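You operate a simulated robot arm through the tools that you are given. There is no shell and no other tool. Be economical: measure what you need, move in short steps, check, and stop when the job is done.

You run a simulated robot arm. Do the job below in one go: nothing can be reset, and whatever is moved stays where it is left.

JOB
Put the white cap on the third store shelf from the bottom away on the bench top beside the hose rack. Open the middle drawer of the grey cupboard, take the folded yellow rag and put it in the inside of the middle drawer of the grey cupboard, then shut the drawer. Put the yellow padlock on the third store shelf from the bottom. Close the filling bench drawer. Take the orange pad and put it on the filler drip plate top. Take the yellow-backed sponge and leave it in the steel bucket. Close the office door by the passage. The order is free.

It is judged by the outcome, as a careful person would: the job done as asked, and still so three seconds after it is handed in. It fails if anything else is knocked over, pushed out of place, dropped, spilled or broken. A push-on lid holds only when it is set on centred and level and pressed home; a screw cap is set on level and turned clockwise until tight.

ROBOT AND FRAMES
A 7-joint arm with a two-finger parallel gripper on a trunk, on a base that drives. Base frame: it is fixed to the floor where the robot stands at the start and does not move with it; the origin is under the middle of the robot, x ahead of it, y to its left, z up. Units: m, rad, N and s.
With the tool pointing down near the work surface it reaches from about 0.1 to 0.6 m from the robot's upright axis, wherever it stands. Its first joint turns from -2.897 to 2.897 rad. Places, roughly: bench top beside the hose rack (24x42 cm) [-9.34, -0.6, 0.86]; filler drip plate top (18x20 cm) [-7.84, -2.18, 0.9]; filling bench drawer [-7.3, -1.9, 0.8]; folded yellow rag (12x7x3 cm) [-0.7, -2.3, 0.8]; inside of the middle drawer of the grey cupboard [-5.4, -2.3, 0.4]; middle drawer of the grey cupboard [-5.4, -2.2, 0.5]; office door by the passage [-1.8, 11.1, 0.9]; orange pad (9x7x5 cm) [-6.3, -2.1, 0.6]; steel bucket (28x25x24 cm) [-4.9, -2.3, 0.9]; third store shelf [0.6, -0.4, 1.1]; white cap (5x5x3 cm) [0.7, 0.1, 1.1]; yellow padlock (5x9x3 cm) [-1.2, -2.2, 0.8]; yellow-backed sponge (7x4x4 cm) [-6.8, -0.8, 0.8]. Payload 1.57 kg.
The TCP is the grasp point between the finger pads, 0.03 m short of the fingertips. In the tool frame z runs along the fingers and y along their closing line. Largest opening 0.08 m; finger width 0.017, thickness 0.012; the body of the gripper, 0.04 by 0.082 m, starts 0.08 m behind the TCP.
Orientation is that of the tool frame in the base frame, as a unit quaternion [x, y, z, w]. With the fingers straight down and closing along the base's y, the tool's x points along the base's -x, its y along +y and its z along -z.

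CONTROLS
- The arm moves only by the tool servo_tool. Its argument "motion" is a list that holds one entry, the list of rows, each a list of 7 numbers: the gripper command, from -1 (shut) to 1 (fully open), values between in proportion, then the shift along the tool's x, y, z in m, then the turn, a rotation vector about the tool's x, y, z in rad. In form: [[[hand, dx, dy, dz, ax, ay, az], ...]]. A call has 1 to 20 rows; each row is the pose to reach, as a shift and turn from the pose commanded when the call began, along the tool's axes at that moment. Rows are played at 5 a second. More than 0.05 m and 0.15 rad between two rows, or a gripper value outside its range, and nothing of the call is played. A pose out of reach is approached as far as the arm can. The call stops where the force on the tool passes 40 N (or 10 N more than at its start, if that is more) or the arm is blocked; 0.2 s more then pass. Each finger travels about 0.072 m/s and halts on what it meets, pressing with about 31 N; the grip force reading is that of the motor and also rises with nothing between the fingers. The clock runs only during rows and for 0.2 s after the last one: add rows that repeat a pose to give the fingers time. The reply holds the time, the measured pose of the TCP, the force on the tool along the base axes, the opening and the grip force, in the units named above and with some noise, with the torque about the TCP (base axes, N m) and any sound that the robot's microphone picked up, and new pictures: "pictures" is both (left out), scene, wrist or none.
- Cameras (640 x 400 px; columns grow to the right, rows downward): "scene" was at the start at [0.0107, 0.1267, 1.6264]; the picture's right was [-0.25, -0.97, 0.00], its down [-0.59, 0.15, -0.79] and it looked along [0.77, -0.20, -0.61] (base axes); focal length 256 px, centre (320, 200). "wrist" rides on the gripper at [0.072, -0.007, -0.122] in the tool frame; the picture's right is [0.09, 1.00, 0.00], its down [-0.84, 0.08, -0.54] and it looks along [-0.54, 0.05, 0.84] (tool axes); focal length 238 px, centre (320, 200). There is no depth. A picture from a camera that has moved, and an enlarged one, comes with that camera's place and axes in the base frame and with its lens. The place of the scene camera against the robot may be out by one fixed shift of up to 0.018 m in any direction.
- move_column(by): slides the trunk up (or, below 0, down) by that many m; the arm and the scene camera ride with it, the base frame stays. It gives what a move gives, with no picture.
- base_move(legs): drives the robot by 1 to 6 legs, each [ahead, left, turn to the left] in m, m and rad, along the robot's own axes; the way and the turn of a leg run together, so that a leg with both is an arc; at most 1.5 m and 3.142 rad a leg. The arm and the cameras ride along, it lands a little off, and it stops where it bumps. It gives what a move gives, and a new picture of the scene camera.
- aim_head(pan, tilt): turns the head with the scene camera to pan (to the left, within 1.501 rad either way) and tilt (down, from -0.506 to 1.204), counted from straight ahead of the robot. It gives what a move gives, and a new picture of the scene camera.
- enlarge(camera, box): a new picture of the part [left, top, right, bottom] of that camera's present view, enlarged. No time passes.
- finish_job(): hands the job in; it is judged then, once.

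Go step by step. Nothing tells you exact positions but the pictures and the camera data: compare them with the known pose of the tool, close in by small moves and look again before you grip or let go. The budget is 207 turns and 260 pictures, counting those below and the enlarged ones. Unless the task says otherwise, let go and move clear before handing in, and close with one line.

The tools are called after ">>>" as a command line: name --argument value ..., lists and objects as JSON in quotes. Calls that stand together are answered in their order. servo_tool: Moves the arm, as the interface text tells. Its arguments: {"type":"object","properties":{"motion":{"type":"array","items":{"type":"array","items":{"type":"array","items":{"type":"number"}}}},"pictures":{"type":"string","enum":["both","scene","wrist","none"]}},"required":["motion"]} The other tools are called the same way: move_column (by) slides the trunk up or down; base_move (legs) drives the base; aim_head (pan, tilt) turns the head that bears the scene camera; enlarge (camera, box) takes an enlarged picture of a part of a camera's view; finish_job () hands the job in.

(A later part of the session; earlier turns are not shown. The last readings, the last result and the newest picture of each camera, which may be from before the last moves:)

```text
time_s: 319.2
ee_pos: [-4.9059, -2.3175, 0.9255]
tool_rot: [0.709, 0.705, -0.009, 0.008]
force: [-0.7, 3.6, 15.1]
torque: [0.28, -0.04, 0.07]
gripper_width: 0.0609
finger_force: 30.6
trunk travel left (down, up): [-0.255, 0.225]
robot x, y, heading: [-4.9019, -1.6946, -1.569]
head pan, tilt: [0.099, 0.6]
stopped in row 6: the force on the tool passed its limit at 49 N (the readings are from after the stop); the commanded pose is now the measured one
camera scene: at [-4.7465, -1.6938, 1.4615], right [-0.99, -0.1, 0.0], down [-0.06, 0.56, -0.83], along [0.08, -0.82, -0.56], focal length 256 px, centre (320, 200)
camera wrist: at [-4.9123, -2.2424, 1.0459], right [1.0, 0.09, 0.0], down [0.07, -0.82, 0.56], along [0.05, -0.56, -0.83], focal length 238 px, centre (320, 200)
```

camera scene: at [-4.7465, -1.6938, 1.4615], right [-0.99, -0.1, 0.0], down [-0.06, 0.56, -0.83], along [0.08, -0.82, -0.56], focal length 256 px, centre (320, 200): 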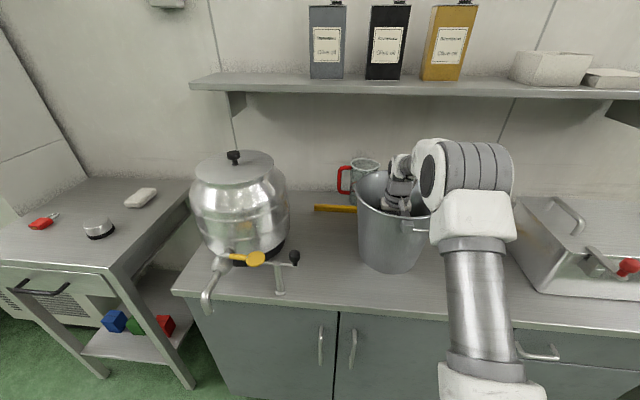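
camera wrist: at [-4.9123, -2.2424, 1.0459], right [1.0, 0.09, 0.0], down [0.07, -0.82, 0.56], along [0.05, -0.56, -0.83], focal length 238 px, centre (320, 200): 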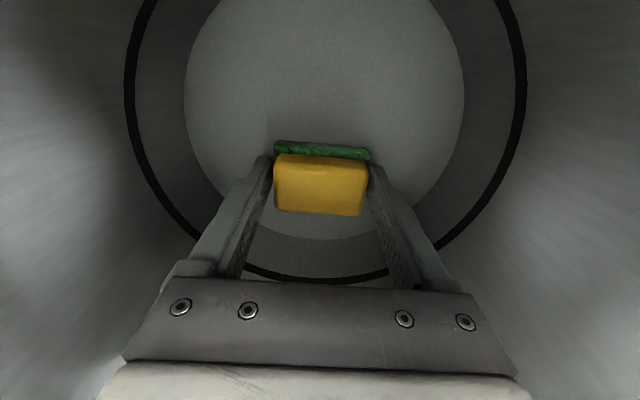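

Contact with the bucket floor. I'll ease up slightly, release, and lift straight out.

>>> servo_tool --motion '[[[-1, 0, 0, -0.002, 0, 0, 0], [0.2, 0, 0, -0.002, 0, 0, 0], [0.8, 0, 0, -0.002, 0, 0, 0], [0.8, 0, 0, -0.002, 0, 0, 0], [0.8, 0, 0, -0.02, 0, 0, 0], [0.8, 0, 0, -0.06, 0, 0, 0]]]'

```text
time_s: 320.6
ee_pos: [-4.9045, -2.3162, 0.9824]
tool_rot: [0.709, 0.705, -0.006, 0.006]
force: [-0.1, -0.5, 0.4]
torque: [0.0, 0.01, 0.0]
gripper_width: 0.0723
finger_force: 0.1
trunk travel left (down, up): [-0.255, 0.225]
robot x, y, heading: [-4.9056, -1.6956, -1.568]
head pan, tilt: [0.099, 0.6]
camera scene: at [-4.7465, -1.6958, 1.4612], right [-0.99, -0.1, 0.0], down [-0.06, 0.56, -0.83], along [0.08, -0.82, -0.56], focal length 256 px, centre (320, 200)
camera wrist: at [-4.9107, -2.2434, 1.1029], right [1.0, 0.09, 0.0], down [0.07, -0.83, 0.55], along [0.05, -0.55, -0.83], focal length 238 px, centre (320, 200)
```

scene: 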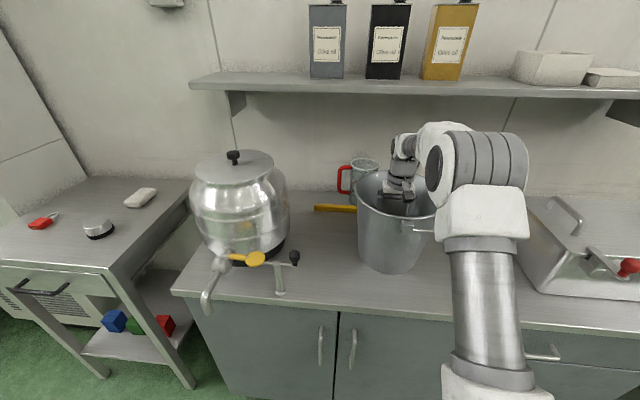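
wrist: 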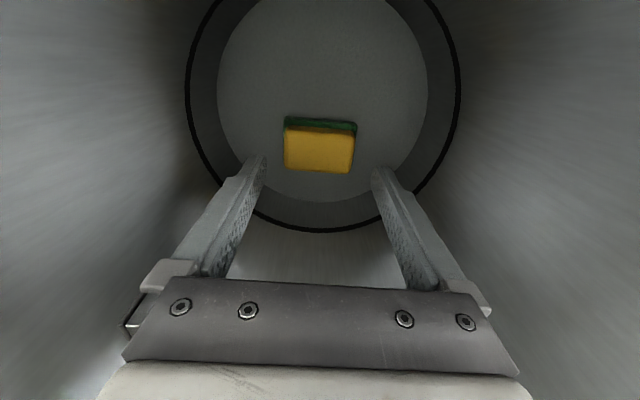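

Sponge is in the bucket. I'll raise out, back off and get a look at the cupboard's middle drawer.

>>> move_column --by 0.22

>>> base_move --legs '[[-0.35, 0.0, 0.0], [0, -0.5, 0]]'

>>> aim_head --pan 0.0 --tilt 0.9

```text
time_s: 322.9
ee_pos: [-4.905, -2.3175, 1.2029]
tool_rot: [0.71, 0.704, -0.006, 0.005]
force: [-0.1, 0.5, -0.2]
torque: [0.0, 0.0, 0.0]
gripper_width: 0.0723
finger_force: 0.0
trunk travel left (down, up): [-0.475, 0.005]
robot x, y, heading: [-4.901, -1.6963, -1.57]
head pan, tilt: [0.099, 0.6]
```

```text
time_s: 329.6
ee_pos: [-5.3982, -1.9799, 1.2039]
tool_rot: [0.706, 0.708, -0.006, 0.006]
force: [0.2, 0.0, -0.7]
torque: [-0.02, 0.0, -0.01]
gripper_width: 0.0717
finger_force: 0.1
trunk travel left (down, up): [-0.475, 0.005]
robot x, y, heading: [-5.4004, -1.3599, -1.555]
head pan, tilt: [0.099, 0.6]
camera scene: at [-5.247, -1.3559, 1.6814], right [-0.99, -0.11, 0.0], down [-0.06, 0.56, -0.83], along [0.09, -0.82, -0.56], focal length 256 px, centre (320, 200)
```

scene: 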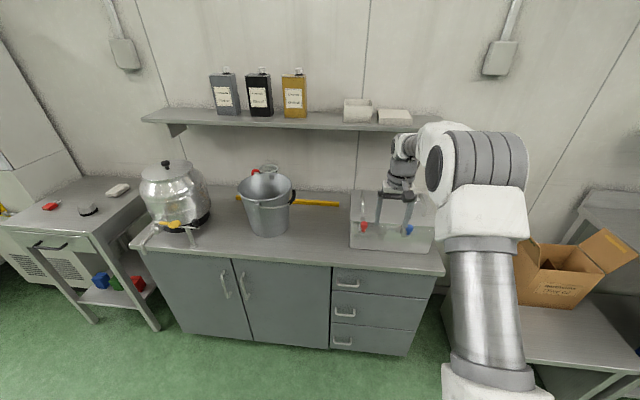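

```text
time_s: 330.4
ee_pos: [-5.3989, -1.9785, 1.2017]
tool_rot: [0.706, 0.708, -0.006, 0.006]
force: [0.8, -0.8, -0.1]
torque: [0.02, 0.01, 0.0]
gripper_width: 0.0721
finger_force: 0.0
trunk travel left (down, up): [-0.475, 0.005]
robot x, y, heading: [-5.4049, -1.3586, -1.556]
head pan, tilt: [0.0, 0.901]
camera scene: at [-5.2558, -1.3436, 1.6567], right [-1.0, -0.01, 0.0], down [-0.01, 0.78, -0.62], along [0.01, -0.62, -0.78], focal length 256 px, centre (320, 200)
```

scene: 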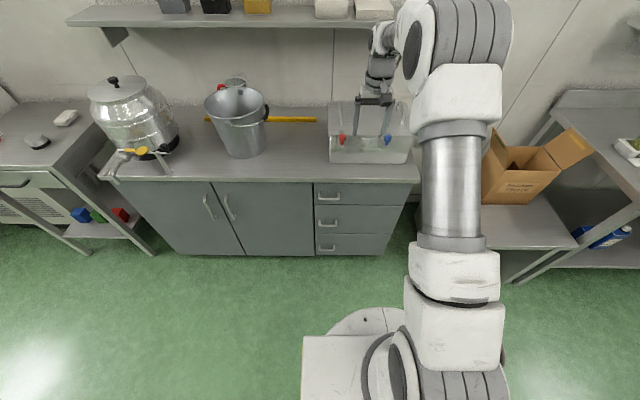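

I need a better view of the middle drawer's handle. I'll back off a little, lower the trunk and look.

>>> base_move --legs '[[-0.1, -0.05, -0.015]]'

>>> move_column --by -0.42

>>> servo_tool --motion '[[[1, 0.04, 0.02, 0.0, 0, -0.12, 0], [1, 0.06, 0.04, 0.0, 0, -0.24, 0], [1, 0.08, 0.06, 0, 0, -0.36, 0], [1, 0.09, 0.08, 0, 0, -0.48, 0]]]'

```text
time_s: 331.7
ee_pos: [-5.4589, -1.8804, 1.2023]
tool_rot: [0.711, 0.703, -0.007, 0.007]
force: [0.2, 0.6, 0.4]
torque: [-0.05, 0.01, 0.01]
gripper_width: 0.072
finger_force: 0.1
trunk travel left (down, up): [-0.475, 0.005]
robot x, y, heading: [-5.4535, -1.2618, -1.568]
head pan, tilt: [0.0, 0.901]
camera scene: at [-5.3072, -1.2482, 1.6566], right [-1.0, 0.0, 0.0], down [0.0, 0.78, -0.62], along [0.0, -0.62, -0.78], focal length 256 px, centre (320, 200)
```

scene: 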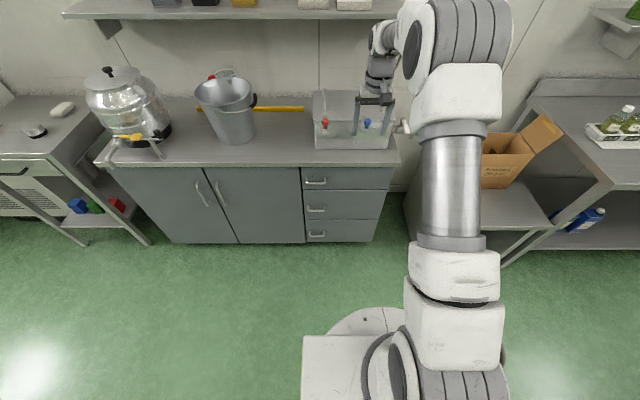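

```text
refused: -0.42 is not a number from -0.4 to 0.4
```

```text
time_s: 332.7
ee_pos: [-5.3768, -1.7893, 1.202]
tool_rot: [0.689, 0.681, -0.176, 0.173]
force: [0.0, -0.1, -0.5]
torque: [0.01, -0.01, -0.03]
gripper_width: 0.0802
finger_force: 0.0
trunk travel left (down, up): [-0.475, 0.005]
robot x, y, heading: [-5.4531, -1.2614, -1.565]
head pan, tilt: [0.0, 0.901]
camera scene: at [-5.3066, -1.2483, 1.6566], right [-1.0, 0.0, 0.0], down [0.0, 0.78, -0.62], along [0.0, -0.62, -0.78], focal length 256 px, centre (320, 200)
camera wrist: at [-5.383, -1.6683, 1.2747], right [1.0, 0.07, -0.04], down [0.07, -0.48, 0.88], along [0.04, -0.88, -0.48], focal length 238 px, centre (320, 200)
```

scene: 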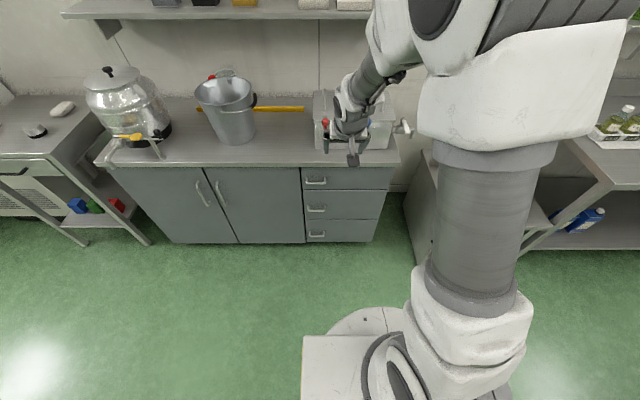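
wrist: 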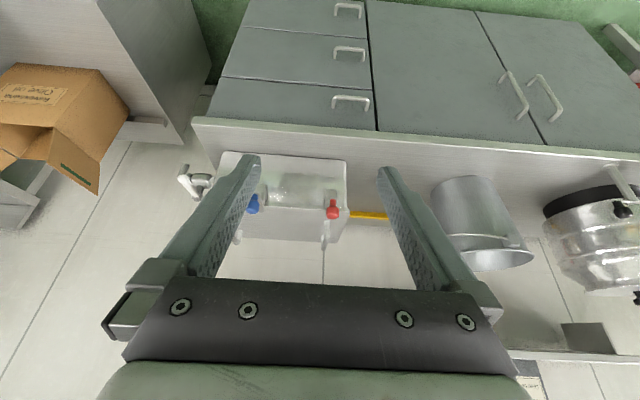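

The middle handle is at about (-5.29, -2.06, 0.57). I'll lower the trunk and swing the tool toward horizontal, with the fingers closing vertically.

>>> move_column --by -0.4

>>> servo_tool --motion '[[[1, 0, 0.0, 0, 0, -0.14, 0], [1, 0.0, 0.0, 0, 0, -0.28, 0], [1, 0.0, 0.0, 0, 0, -0.42, 0], [1, 0.0, 0.0, 0, 0, -0.56, 0], [1, 0.0, 0.0, 0, 0, -0.7, 0]]]'

```text
time_s: 336.5
ee_pos: [-5.3782, -1.7893, 0.802]
tool_rot: [0.689, 0.682, -0.175, 0.173]
force: [-0.1, -0.1, -0.1]
torque: [-0.03, -0.03, 0.02]
gripper_width: 0.0795
finger_force: 0.0
trunk travel left (down, up): [-0.075, 0.405]
robot x, y, heading: [-5.4573, -1.2596, -1.575]
head pan, tilt: [0.0, 0.901]
```

```text
time_s: 337.7
ee_pos: [-5.3786, -1.7895, 0.8028]
tool_rot: [0.587, 0.581, -0.401, 0.397]
force: [0.2, 0.4, 0.3]
torque: [0.01, 0.01, -0.02]
gripper_width: 0.0799
finger_force: 0.0
trunk travel left (down, up): [-0.075, 0.405]
robot x, y, heading: [-5.4546, -1.2573, -1.572]
head pan, tilt: [0.0, 0.901]
camera scene: at [-5.307, -1.2487, 1.2566], right [-1.0, 0.0, 0.0], down [0.0, 0.78, -0.62], along [0.0, -0.62, -0.78], focal length 256 px, centre (320, 200)
camera wrist: at [-5.3831, -1.6508, 0.7801], right [1.0, 0.02, -0.09], down [0.08, 0.2, 0.98], along [0.04, -0.98, 0.2], focal length 238 px, centre (320, 200)
```

scene: 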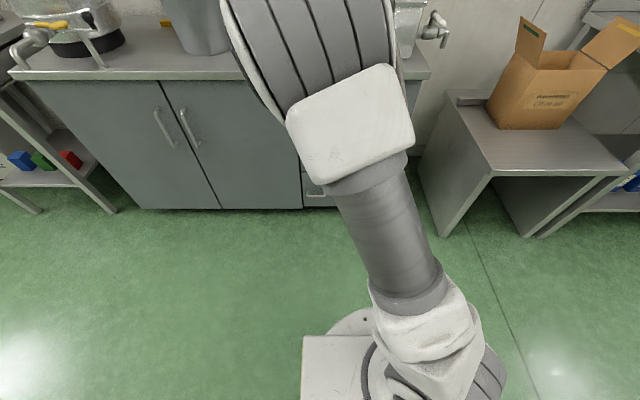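
wrist: 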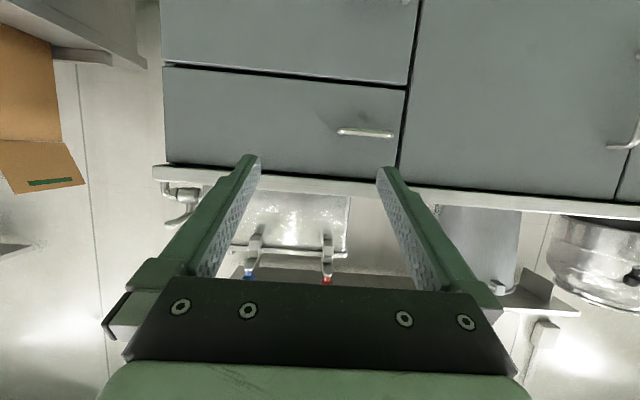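

The middle handle should be at z≈0.58. I'll rotate the gripper 90° about its axis and move in front of the handle.

>>> move_column --by -0.07

>>> servo_tool --motion '[[[1, 0.008, 0.008, 0.016, 0, 0, 0.14], [1, 0.016, 0.016, 0.032, 0, 0, 0.28], [1, 0.024, 0.024, 0.05, 0, 0, 0.42], [1, 0.032, 0.032, 0.068, 0, 0, 0.56], [1, 0.04, 0.04, 0.085, 0, 0, 0.7], [1, 0.048, 0.048, 0.1, 0, 0, 0.84], [1, 0.056, 0.056, 0.118, 0, 0, 0.98], [1, 0.065, 0.064, 0.135, 0, 0, 1.12], [1, 0.073, 0.072, 0.15, 0, 0, 1.26], [1, 0.081, 0.08, 0.17, 0, 0, 1.41], [1, 0.089, 0.08, 0.185, 0, 0, 1.56]]]'

```text
time_s: 338.8
ee_pos: [-5.378, -1.789, 0.733]
tool_rot: [0.587, 0.581, -0.4, 0.396]
force: [0.6, -0.3, -0.4]
torque: [0.02, 0.0, -0.03]
gripper_width: 0.0799
finger_force: 0.2
trunk travel left (down, up): [-0.005, 0.475]
robot x, y, heading: [-5.4507, -1.2595, -1.571]
head pan, tilt: [0.0, 0.901]
```

```text
time_s: 341.2
ee_pos: [-5.2993, -1.9336, 0.5809]
tool_rot: [0.826, -0.001, -0.005, 0.564]
force: [-0.3, -0.4, 0.7]
torque: [0.03, 0.01, -0.02]
gripper_width: 0.08
finger_force: 0.1
trunk travel left (down, up): [-0.005, 0.475]
robot x, y, heading: [-5.453, -1.2618, -1.575]
head pan, tilt: [0.0, 0.901]
camera scene: at [-5.3069, -1.2487, 1.1866], right [-1.0, 0.0, 0.0], down [0.0, 0.78, -0.62], along [0.0, -0.62, -0.78], focal length 256 px, centre (320, 200)
camera wrist: at [-5.2263, -1.8177, 0.6199], right [0.1, -0.36, 0.93], down [-0.83, 0.48, 0.28], along [-0.55, -0.8, -0.26], focal length 238 px, centre (320, 200)
```

scene: 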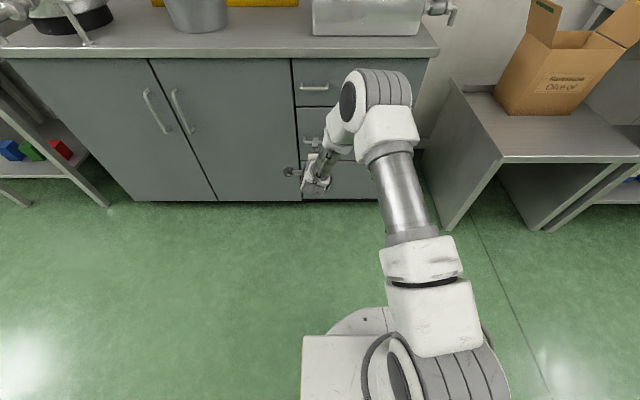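
wrist: 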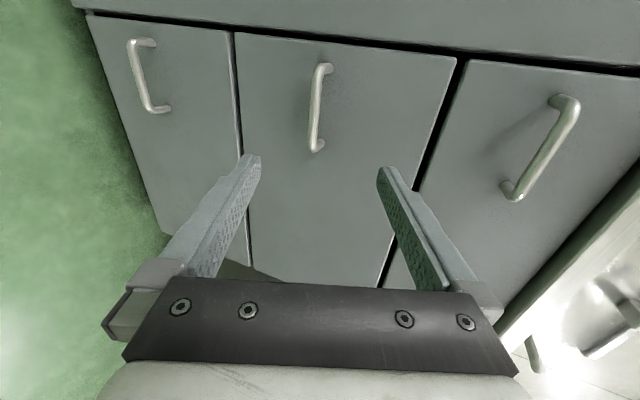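

The handle is at about (-5.278, -2.056, 0.53), its bar along x. I'll level the tool more, narrow the opening and align.

>>> servo_tool --motion '[[[0.6, 0.01, -0.014, 0.02, -0.14, 0, 0], [0.3, 0.021, -0.028, 0.04, -0.28, 0, 0], [0.3, 0.021, -0.028, 0.055, -0.28, 0, 0]]]'

```text
time_s: 342.0
ee_pos: [-5.2774, -1.9708, 0.5355]
tool_rot: [0.739, 0.0, -0.006, 0.673]
force: [-0.4, 0.3, 0.3]
torque: [0.01, 0.01, 0.02]
gripper_width: 0.0521
finger_force: 0.0
trunk travel left (down, up): [-0.005, 0.475]
robot x, y, heading: [-5.4529, -1.2639, -1.572]
head pan, tilt: [0.0, 0.901]
camera scene: at [-5.3069, -1.2487, 1.1866], right [-1.0, 0.0, 0.0], down [0.0, 0.78, -0.62], along [0.0, -0.62, -0.78], focal length 256 px, centre (320, 200)
camera wrist: at [-5.2048, -1.8507, 0.54], right [0.1, -0.09, 0.99], down [-0.83, 0.54, 0.14], along [-0.55, -0.84, -0.02], focal length 238 px, centre (320, 200)
```

scene: 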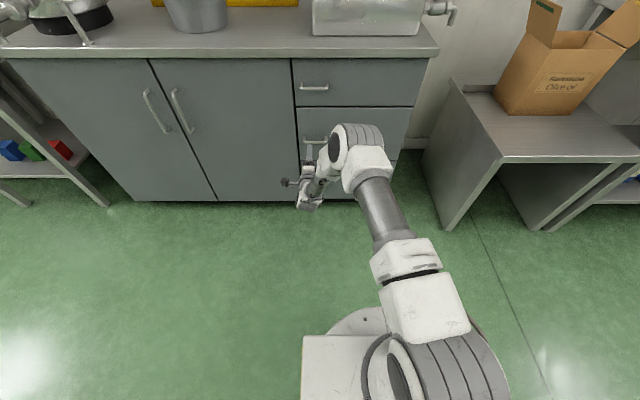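
wrist: 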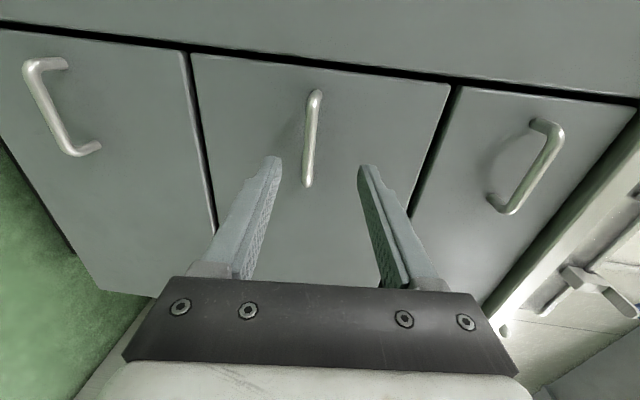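

>>> servo_tool --motion '[[[0.3, 0.002, -0.006, 0.025, 0, 0, 0], [0.3, 0.002, -0.008, 0.05, 0, 0, 0]]]' --pictures "wrist"

```text
time_s: 342.6
ee_pos: [-5.2758, -2.0211, 0.5215]
tool_rot: [0.739, 0.001, -0.006, 0.673]
force: [0.6, 1.2, -1.3]
torque: [-0.01, 0.02, -0.03]
gripper_width: 0.0519
finger_force: 0.0
trunk travel left (down, up): [-0.005, 0.475]
robot x, y, heading: [-5.4516, -1.2612, -1.574]
head pan, tilt: [0.0, 0.901]
camera wrist: at [-5.2039, -1.9, 0.5266], right [0.1, -0.09, 0.99], down [-0.83, 0.54, 0.14], along [-0.55, -0.84, -0.02], focal length 238 px, centre (320, 200)
```

wrist: 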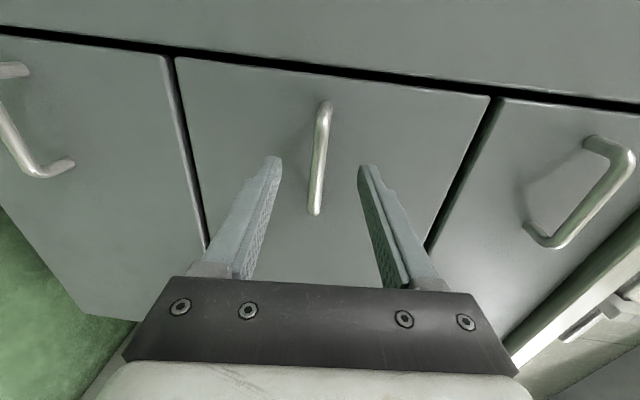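

>>> servo_tool --motion '[[[0.3, 0, 0, 0.012, 0, 0, 0], [0.3, 0, 0, 0.024, 0, 0, 0], [0.3, 0, 0, 0.034, 0, 0, 0]]]' --pictures "wrist"

```text
time_s: 343.4
ee_pos: [-5.2767, -2.0552, 0.5185]
tool_rot: [0.739, 0.0, -0.006, 0.674]
force: [0.5, 0.0, -0.9]
torque: [0.01, -0.01, -0.01]
gripper_width: 0.0524
finger_force: 0.0
trunk travel left (down, up): [-0.005, 0.475]
robot x, y, heading: [-5.4553, -1.2631, -1.571]
head pan, tilt: [0.0, 0.901]
camera wrist: at [-5.2037, -1.9342, 0.5243], right [0.1, -0.09, 0.99], down [-0.83, 0.54, 0.14], along [-0.55, -0.84, -0.02], focal length 238 px, centre (320, 200)
```

wrist: 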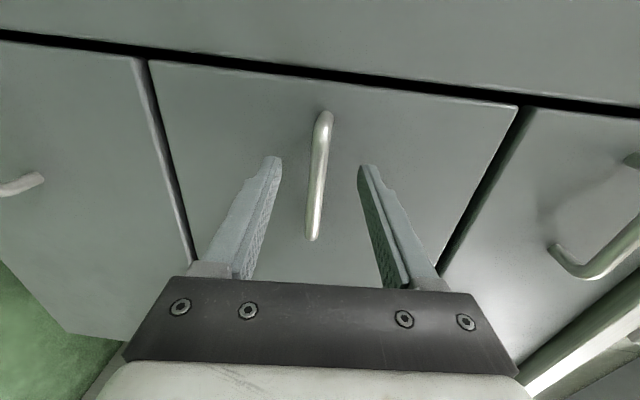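

The bar is now between the fingertips. I'll go a touch further and close on it.

>>> servo_tool --motion '[[[0.3, 0, 0, 0.01, 0, 0, 0], [-1, 0, 0, 0.01, 0, 0, 0], [-1, 0, 0, 0.01, 0, 0, 0], [-1, 0, 0, 0.01, 0, 0, 0], [-1, 0, 0, 0.01, 0, 0, 0]]]' --pictures "wrist"

```text
time_s: 344.6
ee_pos: [-5.2779, -2.0635, 0.5167]
tool_rot: [0.739, 0.002, -0.006, 0.674]
force: [0.2, -0.3, -1.3]
torque: [0.06, -0.33, 0.03]
gripper_width: 0.012
finger_force: 28.8
trunk travel left (down, up): [-0.005, 0.475]
robot x, y, heading: [-5.4526, -1.2608, -1.576]
head pan, tilt: [0.0, 0.901]
camera wrist: at [-5.2041, -1.9421, 0.5223], right [0.1, -0.09, 0.99], down [-0.83, 0.54, 0.14], along [-0.55, -0.84, -0.02], focal length 238 px, centre (320, 200)
```

wrist: 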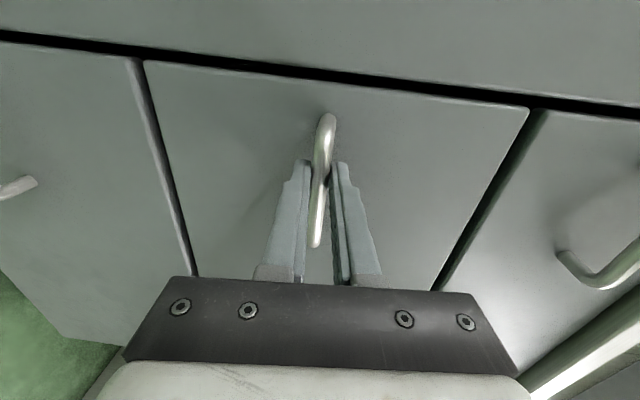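

Gripped the 12 mm bar. I'll pull the drawer open.

>>> servo_tool --motion '[[[-1, 0, -0.001, -0.015, 0, 0, 0], [-1, 0, -0.003, -0.03, 0, 0, 0], [-1, 0, -0.004, -0.05, 0, 0, 0], [-1, 0, -0.006, -0.07, 0, 0, 0], [-1, 0, -0.008, -0.09, 0, 0, 0], [-1, 0, -0.01, -0.11, 0, 0, 0], [-1, 0, -0.012, -0.13, 0, 0, 0], [-1, 0, -0.0135, -0.15, 0, 0, 0]]]'

```text
time_s: 346.4
ee_pos: [-5.2765, -1.9155, 0.517]
tool_rot: [0.74, 0.001, -0.006, 0.673]
force: [3.1, 0.9, -7.6]
torque: [0.09, -0.41, 0.75]
gripper_width: 0.0117
finger_force: 29.2
trunk travel left (down, up): [-0.005, 0.475]
robot x, y, heading: [-5.4579, -1.2622, -1.575]
head pan, tilt: [0.0, 0.901]
camera scene: at [-5.3068, -1.2492, 1.1865], right [-1.0, 0.0, 0.0], down [0.0, 0.78, -0.62], along [0.0, -0.62, -0.78], focal length 256 px, centre (320, 200)
camera wrist: at [-5.2041, -1.7946, 0.5225], right [0.1, -0.1, 0.99], down [-0.83, 0.54, 0.14], along [-0.55, -0.84, -0.02], focal length 238 px, centre (320, 200)
```

scene: 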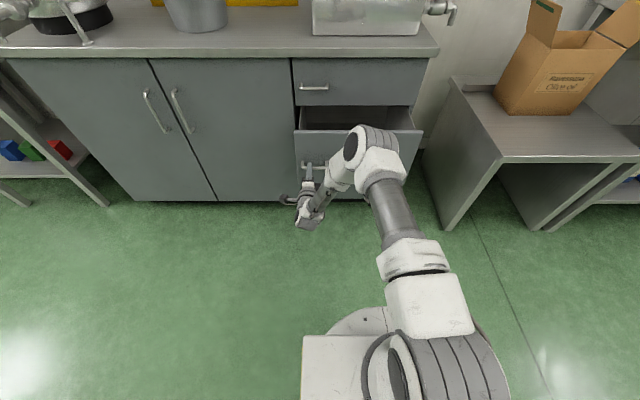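
wrist: 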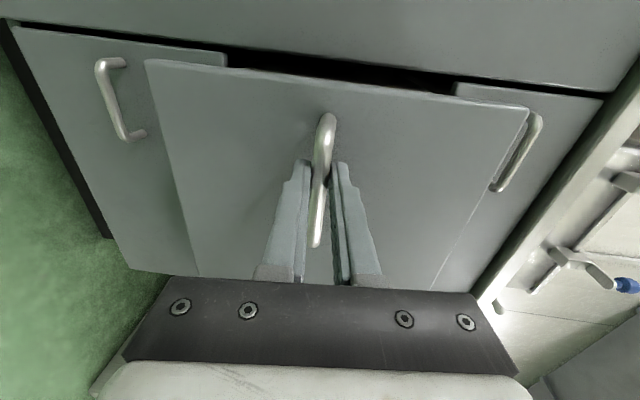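

It opens smoothly. I'll pull further.

>>> servo_tool --motion '[[[-1, 0, -0.002, -0.02, 0, 0, 0], [-1, 0, -0.004, -0.04, 0, 0, 0], [-1, 0, -0.006, -0.06, 0, 0, 0], [-1, 0, -0.008, -0.08, 0, 0, 0], [-1, 0, -0.009, -0.1, 0, 0, 0], [-1, 0, -0.011, -0.12, 0, 0, 0]]]'

```text
time_s: 347.8
ee_pos: [-5.2763, -1.7937, 0.5179]
tool_rot: [0.74, 0.002, -0.005, 0.673]
force: [6.8, 0.7, -8.5]
torque: [0.13, -0.38, 0.8]
gripper_width: 0.0118
finger_force: 29.1
trunk travel left (down, up): [-0.005, 0.475]
robot x, y, heading: [-5.4539, -1.2659, -1.573]
head pan, tilt: [0.0, 0.901]
camera scene: at [-5.3067, -1.2492, 1.1866], right [-1.0, 0.0, 0.0], down [0.0, 0.78, -0.62], along [0.0, -0.62, -0.78], focal length 256 px, centre (320, 200)
camera wrist: at [-5.2044, -1.6722, 0.5223], right [0.1, -0.09, 0.99], down [-0.83, 0.54, 0.14], along [-0.54, -0.84, -0.02], focal length 238 px, centre (320, 200)
```

scene: 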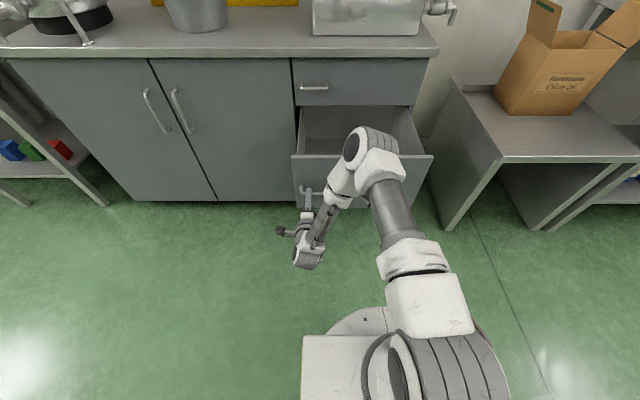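
wrist: 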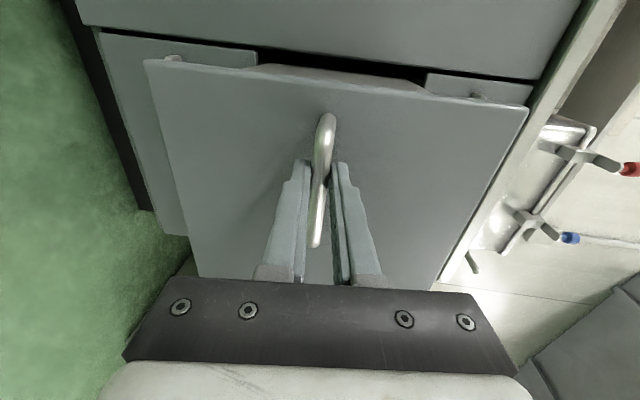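

The drawer is 0.27 m open, which is enough for the rag. I'll let go and back away.

>>> servo_tool --motion '[[[0, 0, 0, 0, 0, 0, 0], [0.3, 0, 0, 0, 0, 0, 0], [0.3, 0, 0, 0, 0, 0, 0], [0.3, 0, -0.001, -0.02, 0, 0, 0], [0.3, 0, -0.003, -0.04, 0, 0, 0]]]' --pictures "wrist"

>>> base_move --legs '[[-0.07, 0.0, 0.0]]'

>>> move_column --by 0.4

```text
time_s: 349.0
ee_pos: [-5.2762, -1.7556, 0.5184]
tool_rot: [0.739, 0.001, -0.007, 0.674]
force: [-0.5, 0.1, 0.6]
torque: [-0.02, 0.01, 0.0]
gripper_width: 0.0518
finger_force: 0.0
trunk travel left (down, up): [-0.005, 0.475]
robot x, y, heading: [-5.4558, -1.2568, -1.572]
head pan, tilt: [0.0, 0.901]
camera wrist: at [-5.2039, -1.634, 0.523], right [0.1, -0.09, 0.99], down [-0.83, 0.54, 0.14], along [-0.55, -0.84, -0.02], focal length 238 px, centre (320, 200)
```

wrist: 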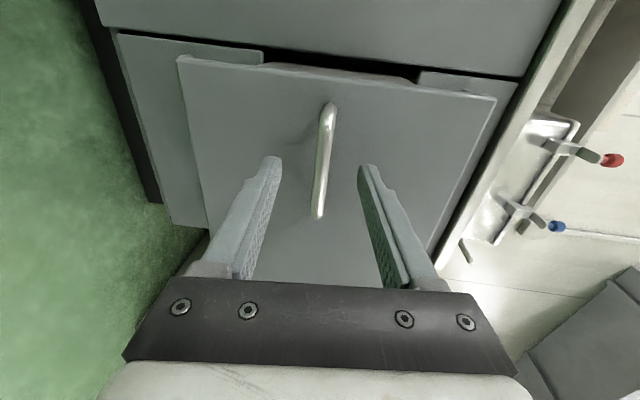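

```text
time_s: 350.1
ee_pos: [-5.2766, -1.6835, 0.517]
tool_rot: [0.74, 0.002, -0.005, 0.673]
force: [0.4, 0.6, -0.6]
torque: [0.0, -0.04, -0.03]
gripper_width: 0.0518
finger_force: 0.0
trunk travel left (down, up): [-0.005, 0.475]
robot x, y, heading: [-5.4546, -1.189, -1.572]
head pan, tilt: [0.0, 0.901]
camera scene: at [-5.3069, -1.1771, 1.1866], right [-1.0, 0.0, 0.0], down [0.0, 0.78, -0.62], along [0.0, -0.62, -0.78], focal length 256 px, centre (320, 200)
```

scene: 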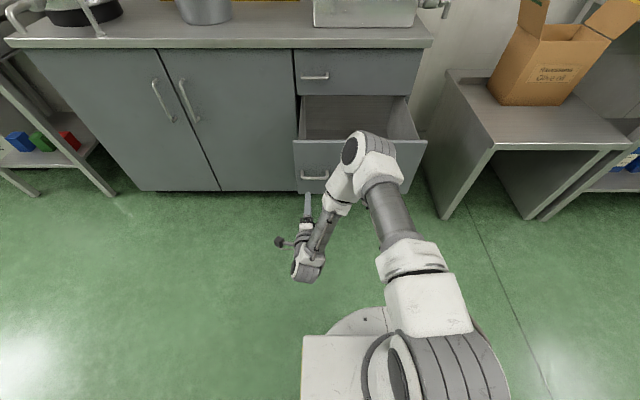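

```text
time_s: 354.0
ee_pos: [-5.2754, -1.6836, 0.9183]
tool_rot: [0.74, 0.001, -0.006, 0.673]
force: [-0.6, -0.1, -0.2]
torque: [-0.03, -0.04, 0.0]
gripper_width: 0.0523
finger_force: 0.0
trunk travel left (down, up): [-0.405, 0.075]
robot x, y, heading: [-5.4492, -1.1908, -1.572]
head pan, tilt: [0.0, 0.901]
```

I'll point the tool down again and drive east to the rag on the first bench.

>>> servo_tool --motion '[[[0.6, 0, 0, 0, 0.14, 0, 0], [1, 0, 0, -0.01, 0.28, 0, 0], [1, 0, 0, -0.02, 0.42, 0, 0], [1, 0, 0, -0.02, 0.56, 0, 0], [1, 0, 0, -0.02, 0.7, 0, 0], [1, 0, 0, -0.02, 0.84, 0, 0], [1, 0, 0, -0.02, 0.98, 0, 0], [1, 0, 0, -0.02, 1.12, 0, 0], [1, 0, 0, -0.02, 1.26, 0, 0], [1, 0, 0, -0.02, 1.4, 0, 0], [1, 0, 0, -0.02, 1.477, 0, 0]]]' --pictures "none"

>>> base_move --legs '[[0.1, 0.5, 0.0], [0, 1.5, 0], [0, 1.5, 0], [0, 1.2, 0]]'

>>> aim_head --pan 0.0 --tilt 0.65

```text
time_s: 356.4
ee_pos: [-5.2757, -1.6644, 0.9202]
tool_rot: [1.0, -0.003, -0.005, 0.0]
force: [0.3, 0.7, -0.1]
torque: [-0.01, -0.02, 0.03]
gripper_width: 0.0801
finger_force: 0.0
trunk travel left (down, up): [-0.405, 0.075]
robot x, y, heading: [-5.4531, -1.1908, -1.575]
head pan, tilt: [0.0, 0.901]
```

```text
time_s: 391.3
ee_pos: [-0.5737, -1.706, 0.92]
tool_rot: [1.0, 0.013, -0.005, 0.001]
force: [0.2, -0.6, 0.2]
torque: [-0.02, 0.0, -0.02]
gripper_width: 0.0801
finger_force: 0.1
trunk travel left (down, up): [-0.405, 0.075]
robot x, y, heading: [-0.7643, -1.2372, -1.536]
head pan, tilt: [0.0, 0.901]
camera scene: at [-0.6193, -1.221, 1.5866], right [-1.0, -0.03, 0.0], down [-0.03, 0.78, -0.62], along [0.02, -0.62, -0.78], focal length 256 px, centre (320, 200)
```

scene: 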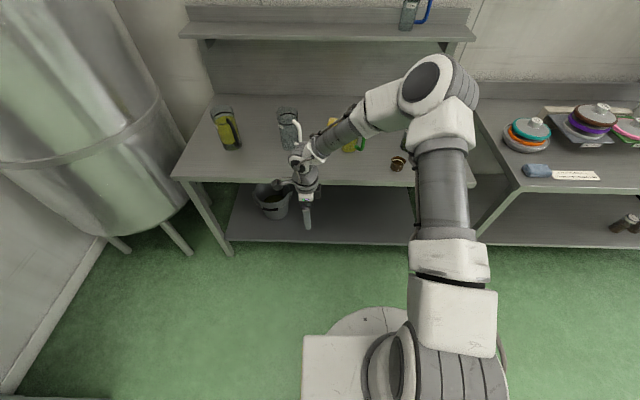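

```text
time_s: 392.0
ee_pos: [-0.5726, -1.7056, 0.9206]
tool_rot: [1.0, 0.013, -0.006, 0.0]
force: [0.8, -0.3, -0.1]
torque: [-0.01, -0.04, 0.01]
gripper_width: 0.0798
finger_force: 0.1
trunk travel left (down, up): [-0.405, 0.075]
robot x, y, heading: [-0.7621, -1.2422, -1.539]
head pan, tilt: [0.0, 0.649]
camera scene: at [-0.619, -1.2323, 1.607], right [-1.0, -0.03, 0.0], down [-0.02, 0.6, -0.8], along [0.03, -0.8, -0.61], focal length 256 px, centre (320, 200)
```

scene: 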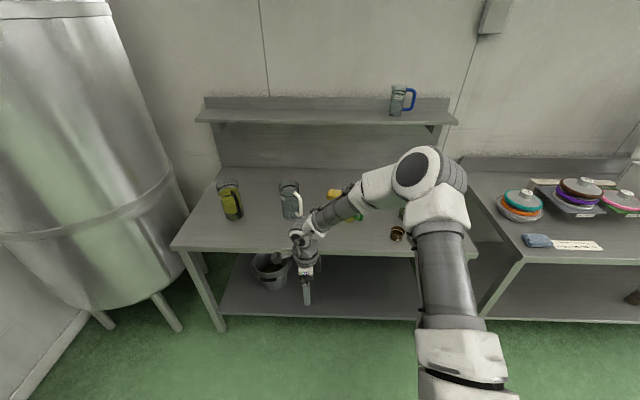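

The rag is at about (-0.706, -2.30), behind the green-handled jug, with its long side near x. I'll raise the arm, yaw to match, and approach above the jugs.

>>> servo_tool --motion '[[[1, -0.02, 0, -0.04, 0, 0, 0.1], [1, -0.04, 0, -0.08, 0, 0, 0.2], [1, -0.06, 0, -0.12, 0, 0, 0.3], [1, -0.08, 0, -0.16, 0, 0, 0.32], [1, -0.1, 0, -0.2, 0, 0, 0.32]]]' --pictures "none"

>>> base_move --legs '[[0.2, 0.05, -0.032], [0.2, 0, 0]]'

>>> servo_tool --motion '[[[1, 0, 0.03, 0, 0, 0, 0], [1, 0, 0.06, 0, 0, 0, 0], [1, 0, 0.08, 0, 0, 0, 0]]]'

```text
time_s: 393.2
ee_pos: [-0.6752, -1.7119, 1.1197]
tool_rot: [0.989, -0.146, -0.005, 0.0]
force: [0.3, -0.1, -0.2]
torque: [0.01, -0.01, 0.02]
gripper_width: 0.08
finger_force: 0.0
trunk travel left (down, up): [-0.405, 0.075]
robot x, y, heading: [-0.7676, -1.2384, -1.54]
head pan, tilt: [0.0, 0.649]
```

```text
time_s: 396.7
ee_pos: [-0.6346, -2.1058, 1.1186]
tool_rot: [0.987, -0.16, -0.005, 0.001]
force: [0.4, -0.3, -0.1]
torque: [0.04, 0.0, -0.05]
gripper_width: 0.08
finger_force: 0.1
trunk travel left (down, up): [-0.405, 0.075]
robot x, y, heading: [-0.7101, -1.6313, -1.568]
head pan, tilt: [0.0, 0.649]
camera scene: at [-0.5663, -1.628, 1.6071], right [-1.0, 0.0, 0.0], down [0.0, 0.6, -0.8], along [0.0, -0.8, -0.6], focal length 256 px, centre (320, 200)
```

scene: 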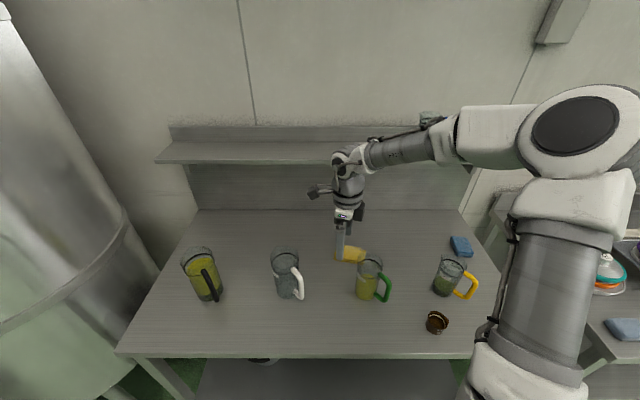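

```text
time_s: 397.5
ee_pos: [-0.6607, -2.1811, 1.1176]
tool_rot: [0.987, -0.16, -0.004, 0.002]
force: [-0.4, -0.4, 0.1]
torque: [-0.02, 0.01, 0.01]
gripper_width: 0.0798
finger_force: 0.0
trunk travel left (down, up): [-0.405, 0.075]
robot x, y, heading: [-0.7138, -1.627, -1.568]
head pan, tilt: [0.0, 0.649]
camera scene: at [-0.5663, -1.6279, 1.6071], right [-1.0, 0.0, 0.0], down [0.0, 0.6, -0.8], along [0.0, -0.8, -0.6], focal length 256 px, centre (320, 200)
camera wrist: at [-0.5899, -2.1989, 1.2394], right [-0.23, -0.97, 0.0], down [-0.81, 0.19, 0.55], along [-0.54, 0.12, -0.83], focal length 238 px, centre (320, 200)
```

scene: 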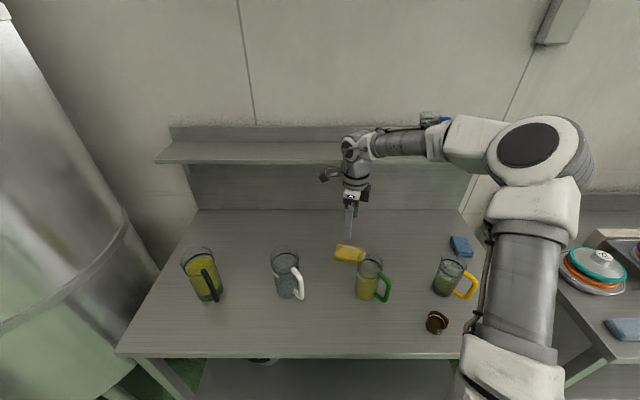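
wrist: 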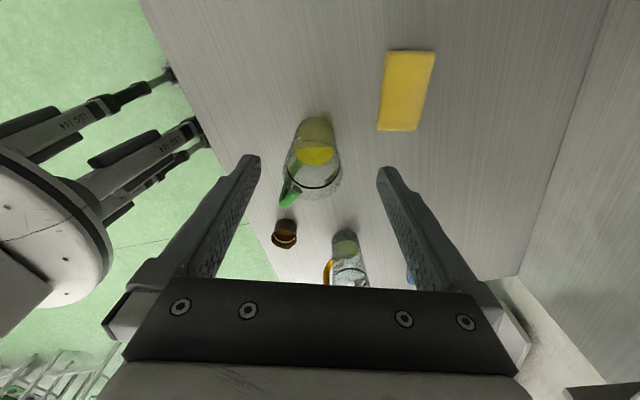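

The rag is centred at about (-0.690, -2.319), 7 cm wide, rotated about -0.21 rad. I'll move over it at height.

>>> servo_tool --motion '[[[1, 0.004, 0.04, 0, 0, 0, -0.05], [1, 0.008, 0.08, 0, 0, 0, -0.11], [1, 0.012, 0.11, 0, 0, 0, -0.11], [1, 0.016, 0.14, 0, 0, 0, -0.11]]]' --pictures "scene"

>>> move_column --by -0.17

>>> servo_tool --motion '[[[1, 0, 0, 0.01, 0, 0, 0]]]'

```text
time_s: 398.5
ee_pos: [-0.6882, -2.3221, 1.1214]
tool_rot: [0.995, -0.104, -0.005, 0.0]
force: [0.4, 0.2, 0.7]
torque: [0.01, 0.0, 0.01]
gripper_width: 0.08
finger_force: 0.0
trunk travel left (down, up): [-0.405, 0.075]
robot x, y, heading: [-0.7154, -1.6314, -1.567]
head pan, tilt: [0.0, 0.649]
camera scene: at [-0.566, -1.628, 1.6071], right [-1.0, 0.0, 0.0], down [0.0, 0.6, -0.8], along [0.0, -0.8, -0.6], focal length 256 px, centre (320, 200)
```

scene: 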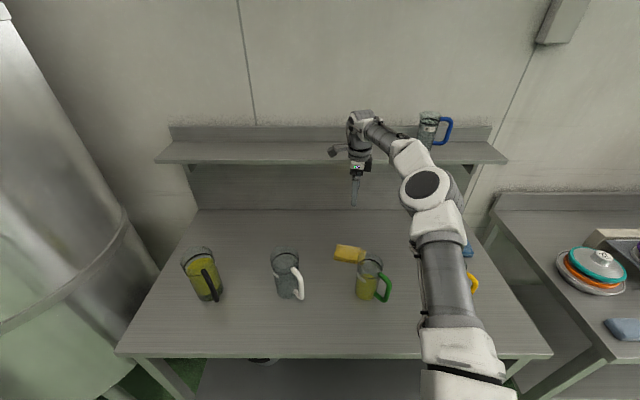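

```text
time_s: 400.4
ee_pos: [-0.6877, -2.3227, 0.9516]
tool_rot: [0.994, -0.106, -0.005, 0.001]
force: [0.3, -0.1, 0.1]
torque: [0.02, 0.0, 0.01]
gripper_width: 0.0799
finger_force: 0.1
trunk travel left (down, up): [-0.235, 0.245]
robot x, y, heading: [-0.7133, -1.6262, -1.568]
head pan, tilt: [0.0, 0.649]
```

```text
time_s: 400.8
ee_pos: [-0.6872, -2.3226, 0.9401]
tool_rot: [0.994, -0.106, -0.005, 0.0]
force: [-0.2, -0.3, 0.6]
torque: [-0.01, 0.0, 0.0]
gripper_width: 0.0801
finger_force: 0.0
trunk travel left (down, up): [-0.235, 0.245]
robot x, y, heading: [-0.7136, -1.6307, -1.568]
head pan, tilt: [0.0, 0.649]
camera scene: at [-0.5663, -1.6278, 1.4371], right [-1.0, 0.0, 0.0], down [0.0, 0.6, -0.8], along [0.0, -0.8, -0.6], focal length 256 px, centre (320, 200)
camera wrist: at [-0.6144, -2.3321, 1.0632], right [-0.12, -0.99, 0.0], down [-0.83, 0.1, 0.55], along [-0.55, 0.06, -0.84], focal length 238 px, centre (320, 200)
```

scene: 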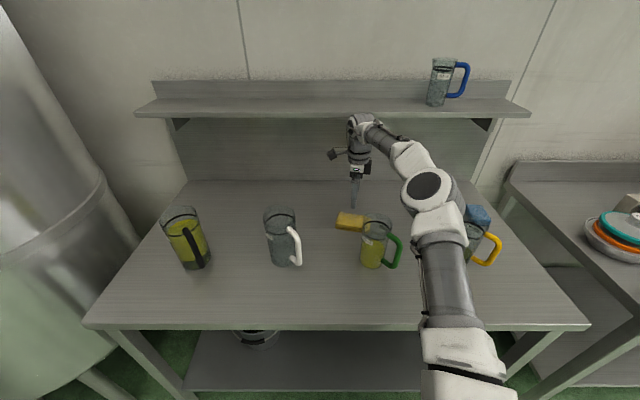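
wrist: 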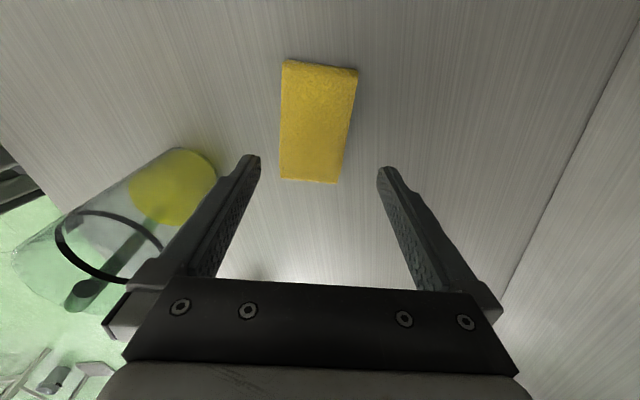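

Alignment is good. To keep the forearm clear of the jug I'll raise the trunk a bit and descend with the arm.

>>> move_column --by 0.09

>>> servo_tool --motion '[[[1, 0.004, 0, 0.04, 0, 0, -0.02], [1, 0.006, 0, 0.08, 0, 0, -0.03], [1, 0.006, 0, 0.12, 0, 0, -0.03], [1, 0.006, 0, 0.15, 0, 0, -0.03]]]'

```text
time_s: 402.0
ee_pos: [-0.6873, -2.3229, 1.0305]
tool_rot: [0.994, -0.107, -0.005, 0.0]
force: [0.4, 0.2, 0.4]
torque: [0.02, 0.02, 0.01]
gripper_width: 0.08
finger_force: 0.0
trunk travel left (down, up): [-0.325, 0.155]
robot x, y, heading: [-0.7166, -1.6334, -1.561]
head pan, tilt: [0.0, 0.649]
```

```text
time_s: 403.0
ee_pos: [-0.6793, -2.3213, 0.8815]
tool_rot: [0.996, -0.09, -0.006, 0.001]
force: [-0.2, 0.3, 1.6]
torque: [0.0, 0.01, 0.02]
gripper_width: 0.08
finger_force: 0.0
trunk travel left (down, up): [-0.325, 0.155]
robot x, y, heading: [-0.716, -1.6284, -1.573]
head pan, tilt: [0.0, 0.649]
camera scene: at [-0.5663, -1.6278, 1.5271], right [-1.0, 0.0, 0.0], down [0.0, 0.6, -0.8], along [0.0, -0.8, -0.6], focal length 256 px, centre (320, 200)
camera wrist: at [-0.6075, -2.3286, 1.0031], right [-0.09, -1.0, 0.0], down [-0.83, 0.08, 0.55], along [-0.55, 0.05, -0.83], focal length 238 px, centre (320, 200)
```

scene: 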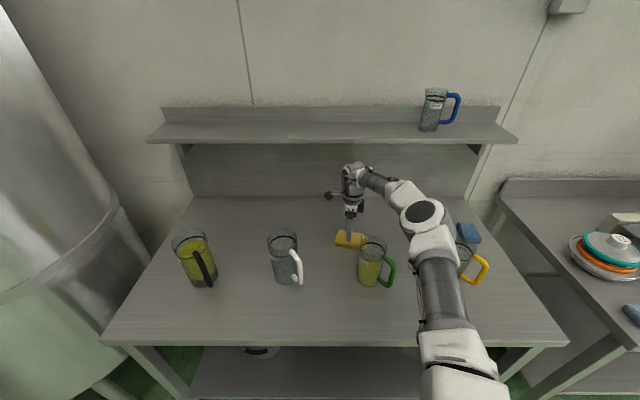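
wrist: 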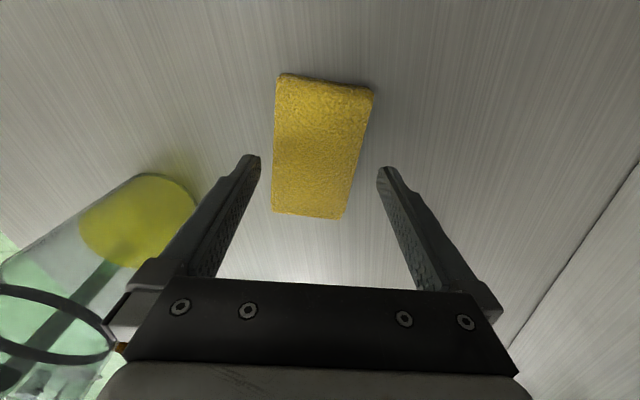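

>>> servo_tool --motion '[[[1, 0.002, 0, 0.015, 0, 0, 0.05], [1, 0.004, 0, 0.03, 0, 0, 0.05], [1, 0.004, 0, 0.04, 0, 0, 0.05], [1, 0.004, 0, 0.046, 0, 0, 0.05]]]' --pictures "wrist"

```text
time_s: 404.0
ee_pos: [-0.68, -2.3261, 0.8365]
tool_rot: [0.993, -0.116, -0.005, 0.001]
force: [0.6, -0.2, -0.3]
torque: [0.02, 0.01, 0.0]
gripper_width: 0.0801
finger_force: 0.2
trunk travel left (down, up): [-0.325, 0.155]
robot x, y, heading: [-0.711, -1.6299, -1.564]
head pan, tilt: [0.0, 0.649]
camera wrist: at [-0.6061, -2.3354, 0.9582], right [-0.14, -0.99, 0.0], down [-0.83, 0.12, 0.55], along [-0.55, 0.07, -0.84], focal length 238 px, centre (320, 200)
```

wrist: 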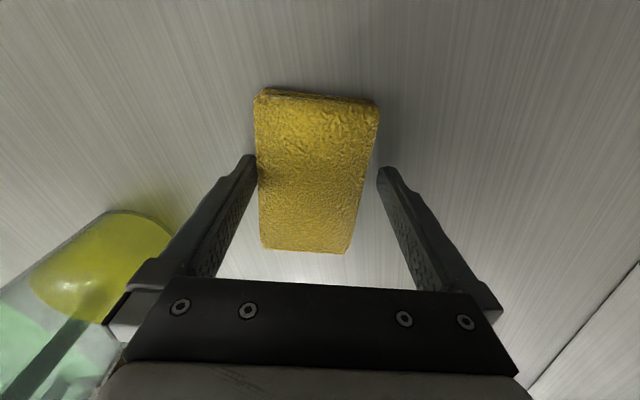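

>>> servo_tool --motion '[[[1, 0, -0.005, -0.002, 0, 0, 0], [1, 0, -0.005, 0.002, 0, 0, 0], [-1, 0, -0.005, 0.002, 0, 0, 0], [-1, 0, -0.005, 0.002, 0, 0, 0], [-1, 0, -0.005, 0.002, 0, 0, 0], [-1, 0, -0.005, 0.002, 0, 0, 0]]]' --pictures "wrist"

```text
time_s: 405.4
ee_pos: [-0.6787, -2.3189, 0.8333]
tool_rot: [0.993, -0.116, -0.006, 0.0]
force: [-0.1, -0.4, -0.4]
torque: [-0.02, 0.02, 0.0]
gripper_width: 0.0671
finger_force: 31.3
trunk travel left (down, up): [-0.325, 0.155]
robot x, y, heading: [-0.7119, -1.6293, -1.566]
head pan, tilt: [0.0, 0.649]
camera wrist: at [-0.6055, -2.3293, 0.9555], right [-0.14, -0.99, 0.0], down [-0.83, 0.12, 0.55], along [-0.55, 0.08, -0.83], focal length 238 px, centre (320, 200)
```

wrist: 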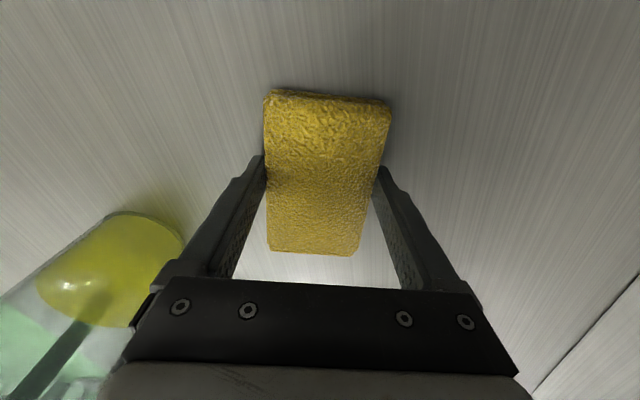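

Rag gripped. I'll lift straight up, raise the trunk and back away.

>>> servo_tool --motion '[[[-1, 0, 0, -0.03, 0, 0, 0], [-1, 0, 0, -0.07, 0, 0, 0], [-1, 0, 0, -0.11, 0, 0, 0], [-1, 0, 0, -0.15, 0, 0, 0], [-1, 0, 0, -0.19, 0, 0, 0]]]' --pictures "wrist"

>>> move_column --by 0.14

>>> base_move --legs '[[-0.4, 0.0, 0.0], [0, -1.5, 0], [0, -1.5, 0], [0, -1.5, 0]]'

```text
time_s: 406.6
ee_pos: [-0.6759, -2.3187, 1.0239]
tool_rot: [0.993, -0.116, -0.006, 0.001]
force: [-0.1, 0.0, -0.7]
torque: [0.03, 0.04, 0.03]
gripper_width: 0.067
finger_force: 31.0
trunk travel left (down, up): [-0.325, 0.155]
robot x, y, heading: [-0.714, -1.6302, -1.565]
head pan, tilt: [0.0, 0.649]
camera wrist: at [-0.6037, -2.3292, 1.1456], right [-0.14, -0.99, 0.0], down [-0.83, 0.12, 0.55], along [-0.55, 0.08, -0.83], focal length 238 px, centre (320, 200)
```

wrist: 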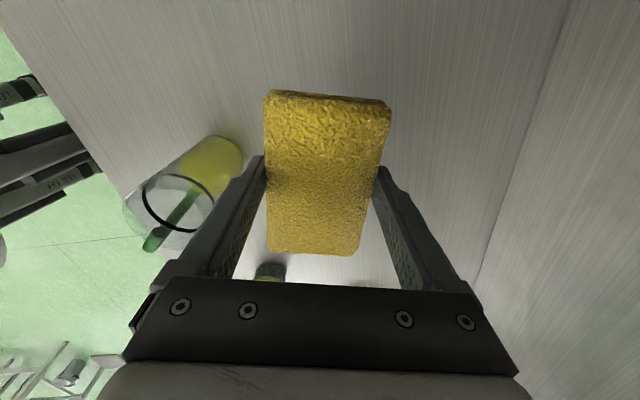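

```text
time_s: 408.3
ee_pos: [-0.6766, -2.3185, 1.1631]
tool_rot: [0.993, -0.115, -0.005, 0.0]
force: [-0.7, 0.4, 0.4]
torque: [0.0, -0.01, -0.02]
gripper_width: 0.0669
finger_force: 31.3
trunk travel left (down, up): [-0.465, 0.015]
robot x, y, heading: [-0.7138, -1.6312, -1.567]
head pan, tilt: [0.0, 0.649]
```

```text
time_s: 445.1
ee_pos: [-5.2533, -2.0597, 1.1627]
tool_rot: [0.996, -0.093, -0.005, 0.002]
force: [-0.1, -0.2, -0.6]
torque: [-0.04, 0.02, -0.01]
gripper_width: 0.0672
finger_force: 31.2
trunk travel left (down, up): [-0.465, 0.015]
robot x, y, heading: [-5.3223, -1.3743, -1.523]
head pan, tilt: [0.0, 0.649]
camera scene: at [-5.1752, -1.3646, 1.6671], right [-1.0, -0.05, 0.0], down [-0.03, 0.6, -0.8], along [0.04, -0.8, -0.6], focal length 256 px, centre (320, 200)
```

scene: 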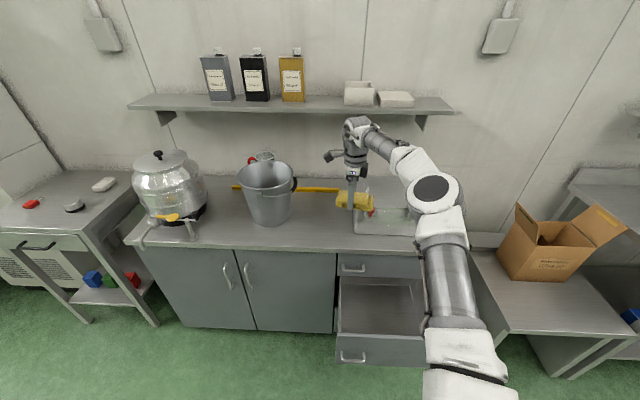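

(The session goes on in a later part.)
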